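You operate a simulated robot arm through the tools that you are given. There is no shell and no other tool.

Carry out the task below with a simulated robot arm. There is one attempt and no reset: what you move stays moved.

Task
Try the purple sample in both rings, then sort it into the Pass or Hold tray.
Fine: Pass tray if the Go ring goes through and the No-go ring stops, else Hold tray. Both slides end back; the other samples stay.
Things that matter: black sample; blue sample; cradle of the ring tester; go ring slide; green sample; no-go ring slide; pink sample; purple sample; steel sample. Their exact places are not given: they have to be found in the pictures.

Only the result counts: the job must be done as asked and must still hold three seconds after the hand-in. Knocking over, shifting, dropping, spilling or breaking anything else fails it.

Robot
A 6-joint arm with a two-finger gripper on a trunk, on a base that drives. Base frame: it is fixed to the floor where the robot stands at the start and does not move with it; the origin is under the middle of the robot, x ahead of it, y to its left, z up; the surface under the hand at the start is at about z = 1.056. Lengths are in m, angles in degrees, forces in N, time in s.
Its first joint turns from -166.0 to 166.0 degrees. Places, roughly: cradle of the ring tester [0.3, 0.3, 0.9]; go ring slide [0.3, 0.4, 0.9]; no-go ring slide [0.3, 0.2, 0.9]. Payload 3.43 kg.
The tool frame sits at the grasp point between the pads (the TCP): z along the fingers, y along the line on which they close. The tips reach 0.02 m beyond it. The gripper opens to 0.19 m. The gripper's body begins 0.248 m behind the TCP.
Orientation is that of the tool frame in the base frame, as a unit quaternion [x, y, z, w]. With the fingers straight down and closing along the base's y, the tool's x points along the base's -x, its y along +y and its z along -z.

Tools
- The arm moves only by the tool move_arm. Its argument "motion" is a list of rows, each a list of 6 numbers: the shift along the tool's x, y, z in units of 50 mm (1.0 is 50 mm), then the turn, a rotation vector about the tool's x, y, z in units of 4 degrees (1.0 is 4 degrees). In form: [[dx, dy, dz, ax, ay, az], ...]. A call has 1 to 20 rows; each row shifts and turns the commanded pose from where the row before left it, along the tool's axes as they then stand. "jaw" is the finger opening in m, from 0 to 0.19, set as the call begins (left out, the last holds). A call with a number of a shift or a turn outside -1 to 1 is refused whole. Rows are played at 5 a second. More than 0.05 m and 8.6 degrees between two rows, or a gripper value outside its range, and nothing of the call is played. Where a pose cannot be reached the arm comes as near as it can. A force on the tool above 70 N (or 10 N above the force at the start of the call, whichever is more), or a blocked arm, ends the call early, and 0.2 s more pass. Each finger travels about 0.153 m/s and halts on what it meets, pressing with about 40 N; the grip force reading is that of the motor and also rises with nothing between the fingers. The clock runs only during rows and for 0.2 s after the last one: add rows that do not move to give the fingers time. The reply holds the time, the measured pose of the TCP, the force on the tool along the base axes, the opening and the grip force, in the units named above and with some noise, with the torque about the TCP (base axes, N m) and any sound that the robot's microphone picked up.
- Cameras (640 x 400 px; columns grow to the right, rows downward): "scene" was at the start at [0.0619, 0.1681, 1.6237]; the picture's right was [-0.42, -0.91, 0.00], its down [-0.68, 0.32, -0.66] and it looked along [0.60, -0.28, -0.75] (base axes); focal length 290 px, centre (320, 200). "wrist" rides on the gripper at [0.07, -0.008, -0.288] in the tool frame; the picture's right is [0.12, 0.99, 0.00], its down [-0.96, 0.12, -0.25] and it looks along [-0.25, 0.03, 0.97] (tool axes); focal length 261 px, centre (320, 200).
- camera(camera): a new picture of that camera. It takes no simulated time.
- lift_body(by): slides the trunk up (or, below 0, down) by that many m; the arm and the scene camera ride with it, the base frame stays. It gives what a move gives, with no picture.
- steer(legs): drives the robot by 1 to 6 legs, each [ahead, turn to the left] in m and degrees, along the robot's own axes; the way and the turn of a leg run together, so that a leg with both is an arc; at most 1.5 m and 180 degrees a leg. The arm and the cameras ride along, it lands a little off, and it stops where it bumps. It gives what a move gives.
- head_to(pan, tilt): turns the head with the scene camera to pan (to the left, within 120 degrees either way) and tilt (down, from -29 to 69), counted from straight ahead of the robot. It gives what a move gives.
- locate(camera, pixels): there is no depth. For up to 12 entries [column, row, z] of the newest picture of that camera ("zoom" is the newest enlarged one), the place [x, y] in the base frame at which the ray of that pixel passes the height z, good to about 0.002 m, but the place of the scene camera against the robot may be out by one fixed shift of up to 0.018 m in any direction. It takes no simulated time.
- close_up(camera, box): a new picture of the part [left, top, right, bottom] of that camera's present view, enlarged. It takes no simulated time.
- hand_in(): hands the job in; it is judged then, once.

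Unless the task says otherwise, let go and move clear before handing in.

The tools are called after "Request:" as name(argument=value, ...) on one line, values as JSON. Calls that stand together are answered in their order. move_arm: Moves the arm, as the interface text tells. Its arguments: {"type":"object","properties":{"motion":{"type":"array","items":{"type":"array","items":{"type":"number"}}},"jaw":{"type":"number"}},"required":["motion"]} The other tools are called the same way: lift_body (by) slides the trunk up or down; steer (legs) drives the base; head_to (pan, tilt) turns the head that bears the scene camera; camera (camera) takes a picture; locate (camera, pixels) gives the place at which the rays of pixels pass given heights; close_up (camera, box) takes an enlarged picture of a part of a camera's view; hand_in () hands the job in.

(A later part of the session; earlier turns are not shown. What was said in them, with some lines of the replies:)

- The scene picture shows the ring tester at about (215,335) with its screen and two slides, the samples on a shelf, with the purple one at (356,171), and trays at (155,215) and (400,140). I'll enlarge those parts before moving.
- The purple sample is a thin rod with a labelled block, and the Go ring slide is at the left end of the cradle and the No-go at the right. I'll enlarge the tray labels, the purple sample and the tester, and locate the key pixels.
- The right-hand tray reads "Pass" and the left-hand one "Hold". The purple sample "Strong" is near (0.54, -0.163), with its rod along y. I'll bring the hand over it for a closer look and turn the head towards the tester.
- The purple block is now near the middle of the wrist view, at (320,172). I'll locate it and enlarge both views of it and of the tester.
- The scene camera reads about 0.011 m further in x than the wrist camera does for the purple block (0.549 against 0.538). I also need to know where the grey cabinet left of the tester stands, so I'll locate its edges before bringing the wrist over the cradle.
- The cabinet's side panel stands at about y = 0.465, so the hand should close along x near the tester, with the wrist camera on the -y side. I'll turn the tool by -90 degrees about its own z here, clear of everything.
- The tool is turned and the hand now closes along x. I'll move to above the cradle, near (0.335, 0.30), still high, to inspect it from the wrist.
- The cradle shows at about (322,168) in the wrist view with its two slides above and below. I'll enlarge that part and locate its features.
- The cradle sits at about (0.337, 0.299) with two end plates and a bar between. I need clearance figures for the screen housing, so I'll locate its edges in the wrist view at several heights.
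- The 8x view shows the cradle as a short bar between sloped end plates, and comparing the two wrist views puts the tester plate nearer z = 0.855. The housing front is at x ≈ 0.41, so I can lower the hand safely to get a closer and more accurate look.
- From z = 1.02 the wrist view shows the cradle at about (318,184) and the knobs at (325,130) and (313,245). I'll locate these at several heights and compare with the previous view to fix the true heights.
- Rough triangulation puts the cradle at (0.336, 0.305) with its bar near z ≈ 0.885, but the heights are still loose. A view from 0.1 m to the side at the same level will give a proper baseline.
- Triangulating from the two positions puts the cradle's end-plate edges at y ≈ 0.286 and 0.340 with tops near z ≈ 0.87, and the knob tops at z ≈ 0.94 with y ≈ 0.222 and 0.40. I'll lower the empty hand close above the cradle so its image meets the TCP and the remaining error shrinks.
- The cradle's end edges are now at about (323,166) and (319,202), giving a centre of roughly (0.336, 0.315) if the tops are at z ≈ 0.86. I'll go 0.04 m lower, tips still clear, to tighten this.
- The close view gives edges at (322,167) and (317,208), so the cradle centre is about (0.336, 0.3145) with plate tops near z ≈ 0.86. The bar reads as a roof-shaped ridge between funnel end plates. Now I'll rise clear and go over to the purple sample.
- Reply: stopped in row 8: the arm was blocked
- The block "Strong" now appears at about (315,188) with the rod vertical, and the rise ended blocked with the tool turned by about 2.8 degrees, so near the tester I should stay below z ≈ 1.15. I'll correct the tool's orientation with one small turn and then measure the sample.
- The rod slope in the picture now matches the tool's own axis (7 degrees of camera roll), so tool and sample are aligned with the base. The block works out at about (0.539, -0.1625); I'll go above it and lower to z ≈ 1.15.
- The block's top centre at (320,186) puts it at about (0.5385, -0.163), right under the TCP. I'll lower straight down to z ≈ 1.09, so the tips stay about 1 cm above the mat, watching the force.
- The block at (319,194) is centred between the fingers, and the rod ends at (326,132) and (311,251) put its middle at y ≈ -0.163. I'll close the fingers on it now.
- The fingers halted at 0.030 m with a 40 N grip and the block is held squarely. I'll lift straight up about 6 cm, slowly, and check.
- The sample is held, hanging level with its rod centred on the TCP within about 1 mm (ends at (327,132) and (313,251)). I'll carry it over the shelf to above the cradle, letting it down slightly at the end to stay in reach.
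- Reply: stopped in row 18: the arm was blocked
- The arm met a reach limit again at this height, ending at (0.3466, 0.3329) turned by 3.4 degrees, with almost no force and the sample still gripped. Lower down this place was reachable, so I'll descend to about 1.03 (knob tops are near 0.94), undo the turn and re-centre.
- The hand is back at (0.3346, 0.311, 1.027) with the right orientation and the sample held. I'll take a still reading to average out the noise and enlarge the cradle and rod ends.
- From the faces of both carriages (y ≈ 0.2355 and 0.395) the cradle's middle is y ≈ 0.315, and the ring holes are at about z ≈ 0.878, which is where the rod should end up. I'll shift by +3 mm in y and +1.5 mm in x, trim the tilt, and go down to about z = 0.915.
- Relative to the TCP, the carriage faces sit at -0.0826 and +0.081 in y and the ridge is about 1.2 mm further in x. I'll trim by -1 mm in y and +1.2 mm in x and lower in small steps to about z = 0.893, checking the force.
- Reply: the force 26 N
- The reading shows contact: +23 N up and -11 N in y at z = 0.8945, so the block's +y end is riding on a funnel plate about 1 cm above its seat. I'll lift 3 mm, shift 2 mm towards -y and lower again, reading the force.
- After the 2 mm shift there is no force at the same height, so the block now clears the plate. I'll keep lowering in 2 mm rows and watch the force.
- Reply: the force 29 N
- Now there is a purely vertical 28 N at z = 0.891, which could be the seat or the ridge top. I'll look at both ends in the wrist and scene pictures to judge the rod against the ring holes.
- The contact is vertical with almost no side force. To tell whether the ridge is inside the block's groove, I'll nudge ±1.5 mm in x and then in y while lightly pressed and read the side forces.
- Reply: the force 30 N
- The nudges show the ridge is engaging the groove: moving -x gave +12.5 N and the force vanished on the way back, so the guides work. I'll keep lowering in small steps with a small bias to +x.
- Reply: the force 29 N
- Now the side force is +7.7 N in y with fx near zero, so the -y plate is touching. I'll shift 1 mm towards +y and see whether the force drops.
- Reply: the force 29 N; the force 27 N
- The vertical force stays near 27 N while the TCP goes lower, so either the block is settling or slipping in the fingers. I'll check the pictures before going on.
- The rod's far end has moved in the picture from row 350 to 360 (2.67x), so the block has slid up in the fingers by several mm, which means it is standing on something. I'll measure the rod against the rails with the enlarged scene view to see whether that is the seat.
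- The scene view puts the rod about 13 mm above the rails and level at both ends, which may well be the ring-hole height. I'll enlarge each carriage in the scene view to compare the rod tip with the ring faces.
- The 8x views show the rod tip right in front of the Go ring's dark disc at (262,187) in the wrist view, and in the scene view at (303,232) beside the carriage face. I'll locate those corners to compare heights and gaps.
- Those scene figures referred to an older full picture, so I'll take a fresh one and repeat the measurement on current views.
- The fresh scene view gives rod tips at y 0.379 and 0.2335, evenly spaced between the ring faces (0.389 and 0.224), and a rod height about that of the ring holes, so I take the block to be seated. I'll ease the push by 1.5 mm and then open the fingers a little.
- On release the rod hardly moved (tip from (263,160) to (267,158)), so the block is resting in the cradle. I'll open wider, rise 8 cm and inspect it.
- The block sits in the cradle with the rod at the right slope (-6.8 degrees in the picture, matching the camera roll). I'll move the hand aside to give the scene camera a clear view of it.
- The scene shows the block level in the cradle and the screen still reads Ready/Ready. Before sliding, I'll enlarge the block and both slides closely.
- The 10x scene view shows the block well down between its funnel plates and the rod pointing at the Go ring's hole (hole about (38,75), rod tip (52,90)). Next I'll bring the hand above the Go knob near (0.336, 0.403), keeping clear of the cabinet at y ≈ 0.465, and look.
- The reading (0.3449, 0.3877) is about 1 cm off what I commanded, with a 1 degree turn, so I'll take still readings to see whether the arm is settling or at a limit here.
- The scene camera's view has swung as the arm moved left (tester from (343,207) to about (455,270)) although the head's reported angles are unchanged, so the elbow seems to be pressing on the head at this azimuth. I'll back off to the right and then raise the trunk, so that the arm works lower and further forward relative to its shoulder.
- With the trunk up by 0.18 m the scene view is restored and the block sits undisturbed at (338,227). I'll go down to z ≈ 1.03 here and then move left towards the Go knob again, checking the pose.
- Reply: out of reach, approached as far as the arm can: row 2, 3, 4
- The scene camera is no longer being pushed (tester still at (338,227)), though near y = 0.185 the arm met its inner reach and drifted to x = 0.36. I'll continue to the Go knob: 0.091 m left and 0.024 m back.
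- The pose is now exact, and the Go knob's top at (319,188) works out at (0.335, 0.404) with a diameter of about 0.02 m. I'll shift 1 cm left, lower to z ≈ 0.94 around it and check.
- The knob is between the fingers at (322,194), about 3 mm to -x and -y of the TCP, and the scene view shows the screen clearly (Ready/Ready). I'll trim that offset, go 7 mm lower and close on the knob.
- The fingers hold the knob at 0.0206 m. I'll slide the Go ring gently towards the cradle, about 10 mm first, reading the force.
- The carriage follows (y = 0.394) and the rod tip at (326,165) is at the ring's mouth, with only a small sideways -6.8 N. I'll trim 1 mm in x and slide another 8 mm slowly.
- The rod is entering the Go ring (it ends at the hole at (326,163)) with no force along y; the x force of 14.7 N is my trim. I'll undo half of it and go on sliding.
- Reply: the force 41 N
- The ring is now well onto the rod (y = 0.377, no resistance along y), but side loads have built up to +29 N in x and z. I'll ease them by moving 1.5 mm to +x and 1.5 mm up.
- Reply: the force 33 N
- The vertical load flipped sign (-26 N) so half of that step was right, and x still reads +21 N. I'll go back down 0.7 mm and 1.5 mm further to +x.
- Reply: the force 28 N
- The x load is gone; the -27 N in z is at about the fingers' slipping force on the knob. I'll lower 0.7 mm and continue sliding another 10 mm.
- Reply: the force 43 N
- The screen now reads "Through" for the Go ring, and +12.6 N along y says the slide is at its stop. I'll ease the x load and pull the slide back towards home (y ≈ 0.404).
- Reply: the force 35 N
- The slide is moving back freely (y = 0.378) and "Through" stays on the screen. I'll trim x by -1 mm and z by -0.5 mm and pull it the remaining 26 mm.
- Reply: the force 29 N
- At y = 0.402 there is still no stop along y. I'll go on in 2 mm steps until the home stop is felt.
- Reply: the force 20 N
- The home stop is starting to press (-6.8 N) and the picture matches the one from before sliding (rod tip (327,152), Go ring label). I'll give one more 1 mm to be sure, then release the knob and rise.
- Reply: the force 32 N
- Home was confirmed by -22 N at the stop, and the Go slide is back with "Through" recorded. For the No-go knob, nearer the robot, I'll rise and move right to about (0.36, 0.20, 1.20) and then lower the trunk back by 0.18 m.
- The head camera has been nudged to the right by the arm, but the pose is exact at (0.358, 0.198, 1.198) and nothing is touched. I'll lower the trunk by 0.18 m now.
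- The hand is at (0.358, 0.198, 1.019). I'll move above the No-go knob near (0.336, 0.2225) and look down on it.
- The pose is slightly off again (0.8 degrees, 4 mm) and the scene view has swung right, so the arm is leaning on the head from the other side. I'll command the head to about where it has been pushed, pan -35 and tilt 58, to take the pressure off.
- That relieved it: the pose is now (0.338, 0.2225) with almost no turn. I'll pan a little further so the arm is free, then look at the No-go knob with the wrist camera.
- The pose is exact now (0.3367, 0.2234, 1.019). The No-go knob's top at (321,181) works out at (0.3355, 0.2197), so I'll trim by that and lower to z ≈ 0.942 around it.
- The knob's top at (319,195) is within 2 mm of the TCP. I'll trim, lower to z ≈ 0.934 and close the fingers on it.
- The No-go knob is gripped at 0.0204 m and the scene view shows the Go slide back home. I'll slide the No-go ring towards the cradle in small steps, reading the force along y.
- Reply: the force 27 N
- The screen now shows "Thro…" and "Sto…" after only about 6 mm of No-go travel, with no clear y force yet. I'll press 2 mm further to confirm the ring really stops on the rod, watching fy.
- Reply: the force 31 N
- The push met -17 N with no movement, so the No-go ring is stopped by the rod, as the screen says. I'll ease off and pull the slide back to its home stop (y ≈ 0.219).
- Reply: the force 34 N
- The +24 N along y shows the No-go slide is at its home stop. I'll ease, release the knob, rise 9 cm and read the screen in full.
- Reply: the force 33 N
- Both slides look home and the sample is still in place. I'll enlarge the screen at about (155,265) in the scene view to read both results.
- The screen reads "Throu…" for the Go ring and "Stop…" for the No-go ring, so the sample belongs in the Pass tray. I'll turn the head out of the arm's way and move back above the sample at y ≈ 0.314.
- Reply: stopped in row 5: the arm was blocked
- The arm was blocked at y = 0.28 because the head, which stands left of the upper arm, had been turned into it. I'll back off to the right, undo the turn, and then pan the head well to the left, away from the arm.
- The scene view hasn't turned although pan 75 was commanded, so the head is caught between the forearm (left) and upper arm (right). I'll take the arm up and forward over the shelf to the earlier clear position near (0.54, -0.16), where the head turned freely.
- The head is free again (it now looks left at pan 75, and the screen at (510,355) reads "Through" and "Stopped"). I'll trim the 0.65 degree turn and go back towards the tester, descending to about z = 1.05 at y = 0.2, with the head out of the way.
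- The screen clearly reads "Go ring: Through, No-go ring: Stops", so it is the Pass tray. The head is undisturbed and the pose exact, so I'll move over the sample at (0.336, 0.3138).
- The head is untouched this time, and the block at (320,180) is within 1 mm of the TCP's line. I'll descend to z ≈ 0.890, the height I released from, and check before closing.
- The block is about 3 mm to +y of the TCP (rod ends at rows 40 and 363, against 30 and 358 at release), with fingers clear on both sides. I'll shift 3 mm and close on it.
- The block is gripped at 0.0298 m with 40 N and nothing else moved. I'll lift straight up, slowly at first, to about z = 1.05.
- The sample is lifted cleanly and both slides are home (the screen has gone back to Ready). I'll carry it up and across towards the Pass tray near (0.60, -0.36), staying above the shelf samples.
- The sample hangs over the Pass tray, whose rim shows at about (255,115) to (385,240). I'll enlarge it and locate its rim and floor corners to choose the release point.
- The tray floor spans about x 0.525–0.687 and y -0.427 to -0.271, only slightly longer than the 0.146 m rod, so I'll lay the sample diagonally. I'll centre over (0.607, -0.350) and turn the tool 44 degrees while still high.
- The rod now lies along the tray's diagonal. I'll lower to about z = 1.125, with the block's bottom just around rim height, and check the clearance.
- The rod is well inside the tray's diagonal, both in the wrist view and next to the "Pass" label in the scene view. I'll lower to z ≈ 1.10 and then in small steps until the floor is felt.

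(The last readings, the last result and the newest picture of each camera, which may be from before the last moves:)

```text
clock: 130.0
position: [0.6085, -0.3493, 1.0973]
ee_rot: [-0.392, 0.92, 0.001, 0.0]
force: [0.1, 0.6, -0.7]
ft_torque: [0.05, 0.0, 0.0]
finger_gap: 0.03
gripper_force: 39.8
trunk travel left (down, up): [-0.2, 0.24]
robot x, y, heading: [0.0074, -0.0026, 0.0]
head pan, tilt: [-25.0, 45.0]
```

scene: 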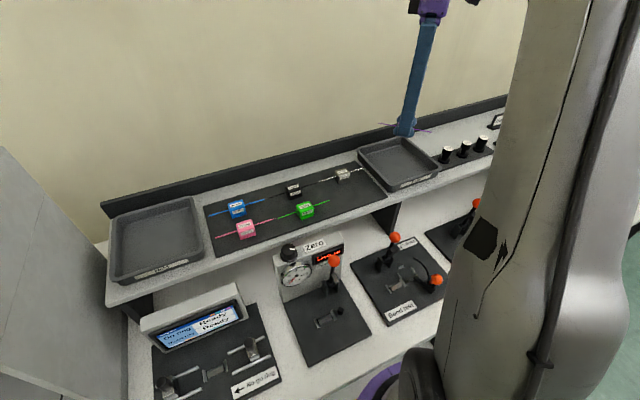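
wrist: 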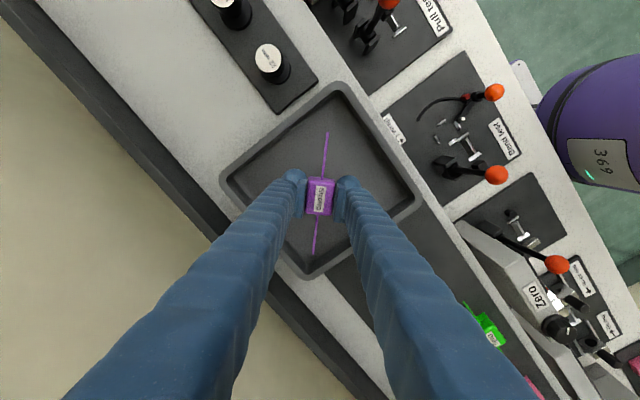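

No contact yet at z = 1.097. I'll continue in 2 mm steps, watching the vertical force.

Request:
move_arm(motion=[[0, 0, 0.04, 0, 0, 0], [0, 0, 0, 0, 0, 0]])

Request:
move_arm(motion=[[0, 0, 0.04, 0, 0, 0], [0, 0, 0, 0, 0, 0]])

Request:
move_arm(motion=[[0, 0, 0.03, 0, 0, 0], [0, 0, 0, 0, 0, 0]])

```text
clock: 130.6
position: [0.608, -0.3484, 1.096]
ee_rot: [-0.391, 0.92, -0.001, 0.001]
force: [0.4, 0.2, 0.7]
ft_torque: [0.0, 0.0, 0.02]
finger_gap: 0.03
gripper_force: 40.2
trunk travel left (down, up): [-0.2, 0.24]
robot x, y, heading: [-0.0013, -0.0027, 0.1]
head pan, tilt: [-25.0, 45.0]
```

```text
clock: 131.2
position: [0.6078, -0.35, 1.0938]
ee_rot: [-0.392, 0.92, 0.0, 0.001]
force: [0.2, -0.9, -0.1]
ft_torque: [0.04, 0.01, -0.02]
finger_gap: 0.0301
gripper_force: 39.8
trunk travel left (down, up): [-0.2, 0.24]
robot x, y, heading: [0.0003, -0.0001, 0.0]
head pan, tilt: [-25.0, 45.0]
```

```text
clock: 131.8
position: [0.6083, -0.3497, 1.0922]
ee_rot: [-0.391, 0.92, 0.0, 0.001]
force: [0.2, -0.7, -0.3]
ft_torque: [-0.02, 0.0, -0.01]
finger_gap: 0.0302
gripper_force: 40.3
trunk travel left (down, up): [-0.2, 0.24]
robot x, y, heading: [0.0009, -0.0009, 0.1]
head pan, tilt: [-25.0, 45.0]
```

Still free at z = 1.092. I'll keep going in 1.5 mm steps.

Request:
move_arm(motion=[[0, 0, 0.03, 0, 0, 0], [0, 0, 0, 0, 0, 0]])

Request:
move_arm(motion=[[0, 0, 0.03, 0, 0, 0], [0, 0, 0, 0, 0, 0]])

Request:
close_up(camera="scene", box=[350, 100, 460, 200])

```text
clock: 132.4
position: [0.6088, -0.3483, 1.0922]
ee_rot: [-0.391, 0.92, 0.0, 0.0]
force: [-0.3, 0.5, -0.4]
ft_torque: [-0.03, 0.0, 0.0]
finger_gap: 0.0298
gripper_force: 39.9
trunk travel left (down, up): [-0.2, 0.24]
robot x, y, heading: [-0.0018, -0.0038, 0.2]
head pan, tilt: [-25.0, 45.0]
```

```text
clock: 133.0
position: [0.6084, -0.3499, 1.0876]
ee_rot: [-0.391, 0.92, 0.0, 0.001]
force: [-1.0, 0.5, -0.7]
ft_torque: [0.02, 0.03, 0.01]
finger_gap: 0.0302
gripper_force: 40.7
trunk travel left (down, up): [-0.2, 0.24]
robot x, y, heading: [0.0022, -0.0032, -0.1]
head pan, tilt: [-25.0, 45.0]
```

```text
4.00 times, centred on (405, 150) of scene
```

zoom: 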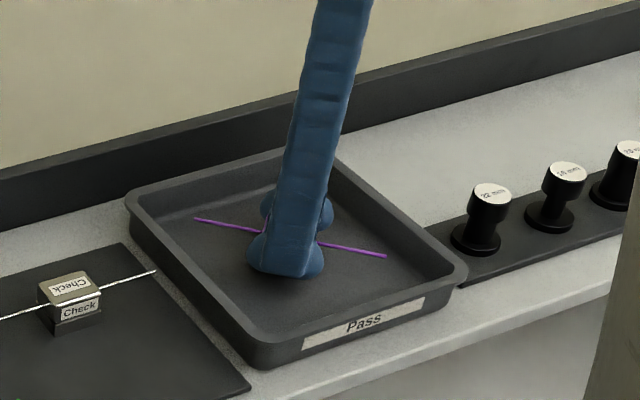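

The rod is inside the tray walls and there is still no contact at z = 1.088. I'll continue with 1.5 mm steps towards the floor.

Request:
move_arm(motion=[[0, 0, 0.03, 0, 0, 0], [0, 0, 0, 0, 0, 0]])

Request:
move_arm(motion=[[0, 0, 0.03, 0, 0, 0], [0, 0, 0, 0, 0, 0]])

```text
clock: 133.6
position: [0.6081, -0.3493, 1.0875]
ee_rot: [-0.391, 0.92, -0.001, 0.0]
force: [0.4, -0.4, 0.1]
ft_torque: [-0.01, -0.01, -0.02]
finger_gap: 0.03
gripper_force: 40.4
trunk travel left (down, up): [-0.2, 0.24]
robot x, y, heading: [0.0022, -0.0005, -0.3]
head pan, tilt: [-25.0, 45.0]
```

```text
clock: 134.2
position: [0.6085, -0.3499, 1.0861]
ee_rot: [-0.392, 0.92, 0.0, 0.001]
force: [-0.6, -0.4, -0.6]
ft_torque: [-0.01, 0.01, 0.05]
finger_gap: 0.03
gripper_force: 39.8
trunk travel left (down, up): [-0.2, 0.24]
robot x, y, heading: [-0.0025, -0.0073, -0.1]
head pan, tilt: [-25.0, 45.0]
```

Request:
move_arm(motion=[[0, 0, 0.03, 0, 0, 0], [0, 0, 0, 0, 0, 0]])

Request:
move_arm(motion=[[0, 0, 0.03, 0, 0, 0], [0, 0, 0, 0, 0, 0]])

```text
clock: 134.8
position: [0.6085, -0.3493, 1.084]
ee_rot: [-0.392, 0.92, 0.0, 0.0]
force: [0.7, 0.5, -0.9]
ft_torque: [-0.01, 0.01, -0.02]
finger_gap: 0.0302
gripper_force: 40.1
trunk travel left (down, up): [-0.2, 0.24]
robot x, y, heading: [-0.0006, -0.0006, -0.1]
head pan, tilt: [-25.0, 45.0]
```

```text
clock: 135.4
position: [0.6091, -0.3499, 1.0836]
ee_rot: [-0.391, 0.92, -0.002, 0.002]
force: [1.6, 1.5, 14.9]
ft_torque: [0.05, 0.05, -0.01]
finger_gap: 0.0302
gripper_force: 39.7
trunk travel left (down, up): [-0.2, 0.24]
robot x, y, heading: [-0.0005, -0.0029, -0.2]
head pan, tilt: [-25.0, 45.0]
```

The floor is felt now: +15 N up at z ≈ 1.083. I'll ease by 0.5 mm and open the fingers a little, then check before rising.

Request:
move_arm(motion=[[0, 0, -0.012, 0, 0, 0], [0, 0, 0, 0, 0, 0]])

Request:
move_arm(motion=[[0, 0, 0, 0, 0, 0], [0, 0, 0, 0, 0, 0], [0, 0, 0, 0, 0, 0]], jaw=0.05)

Request:
camera(camera="wrist")

Request:
close_up(camera="wrist", box=[220, 80, 420, 290])

```text
clock: 136.0
position: [0.6081, -0.3499, 1.0848]
ee_rot: [-0.391, 0.92, -0.001, 0.001]
force: [2.5, 0.6, 10.1]
ft_torque: [-0.01, -0.05, 0.0]
finger_gap: 0.03
gripper_force: 39.9
trunk travel left (down, up): [-0.2, 0.24]
robot x, y, heading: [-0.0036, -0.0025, -0.0]
head pan, tilt: [-25.0, 45.0]
```

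```text
clock: 136.8
position: [0.6088, -0.3502, 1.0838]
ee_rot: [-0.392, 0.92, 0.001, 0.001]
force: [-0.4, 0.4, 0.5]
ft_torque: [0.02, 0.0, 0.01]
finger_gap: 0.0501
gripper_force: 0.1
trunk travel left (down, up): [-0.2, 0.24]
robot x, y, heading: [0.0028, -0.0021, 0.2]
head pan, tilt: [-25.0, 45.0]
```

```text
taken
```

wrist: 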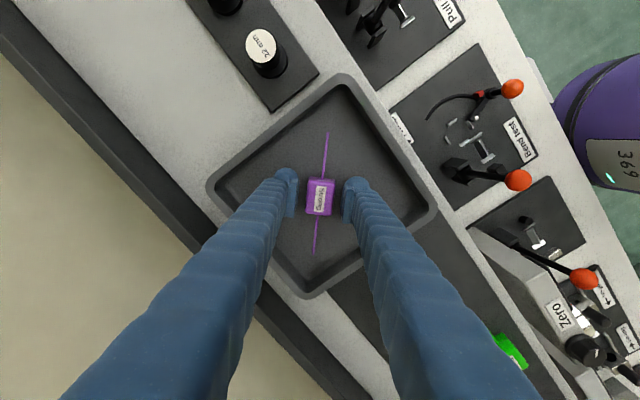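

```text
1.90 times, centred on (320, 185) of wrist
```

zoom: 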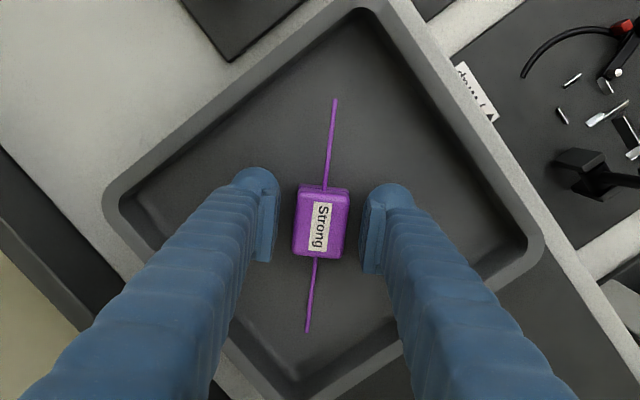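

The block stands flat on the tray floor between the open fingers, with the rod clear of all walls. I'll rise straight up to about z = 1.23 and then check everything.

Request:
move_arm(motion=[[0, 0, -0.2, 0, 0, 0], [0, 0, -0.4, 0, 0, 0], [0, 0, -0.6, 0, 0, 0], [0, 0, -0.8, 0, 0, 0], [0, 0, -0.9, 0, 0, 0], [0, 0, 0, 0, 0, 0]])

Request:
camera(camera="wrist")

Request:
camera(camera="scene")

Request:
close_up(camera="scene", box=[110, 280, 300, 400])

Request:
close_up(camera="scene", box=[190, 120, 460, 260])

```text
clock: 138.2
position: [0.6093, -0.3496, 1.2308]
ee_rot: [-0.391, 0.92, 0.0, 0.001]
force: [0.0, 0.5, 0.4]
ft_torque: [-0.02, 0.02, 0.01]
finger_gap: 0.0501
gripper_force: 0.0
trunk travel left (down, up): [-0.2, 0.24]
robot x, y, heading: [-0.0011, -0.0002, -0.3]
head pan, tilt: [-25.0, 45.0]
```

```text
taken
```

wrist: 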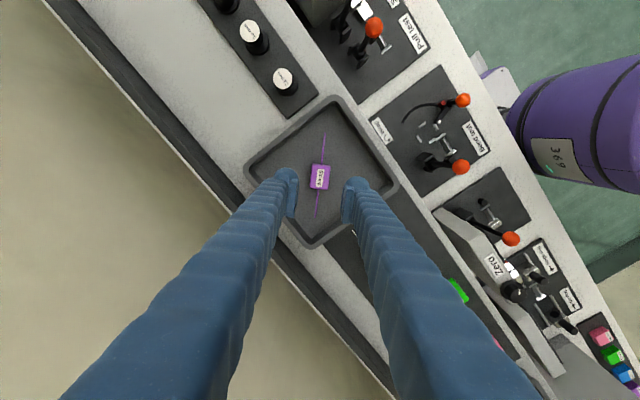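

```text
taken
```

scene: 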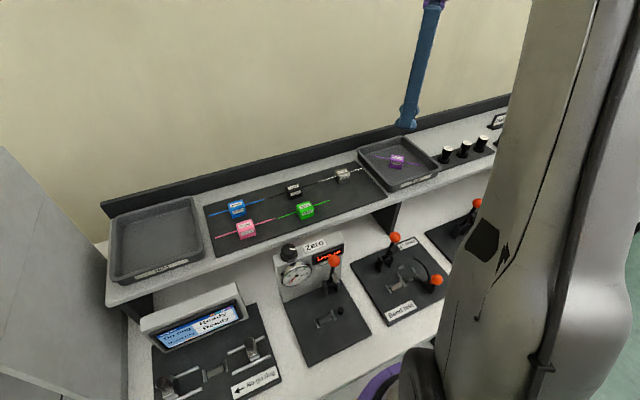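

```text
3.33 times, centred on (205, 340) of scene
```

zoom: 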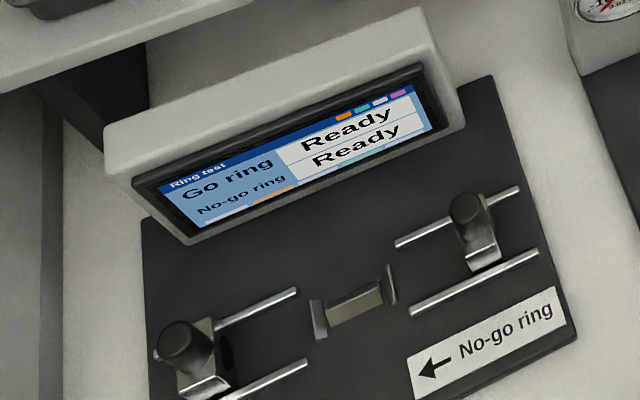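

```text
2.37 times, centred on (325, 190) of scene
```

zoom: 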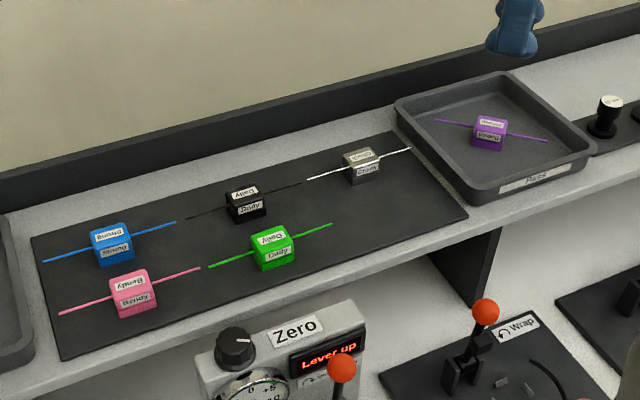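

The purple sample lies upright in the Pass tray at (397,162). The blue, black, steel, pink and green samples are in their places, both slides sit at the outer ends of their rails, and the hand is clear. The job is complete, so I'm handing it in.

Request:
hand_in()

```text
The job is handed in.
```

The purple sample ("Strong") is in the Pass tray. The tester's screen read "Through" for the Go ring and "Stops" for the No-go ring. The job has been handed in; I don't have the judging result.

- **Go ring:** it slid over the rod to the end of its travel, and I pulled it back to its home stop.
- **No-go ring:** it stopped on the rod after about 6 mm, and an extra push met about 17 N with no movement. I pulled it back to its home stop as well.
- **Sample:** it stands upright in the Pass tray, laid diagonally because the rod is nearly as long as the tray is wide.
- **Other samples:** the blue, black, steel, pink and green samples were in their places in the last picture.

During the work the arm pressed on the robot's own head a few times at the far left, which stopped three moves early. I backed off and repositioned each time. I saw nothing on the bench knocked or shifted.
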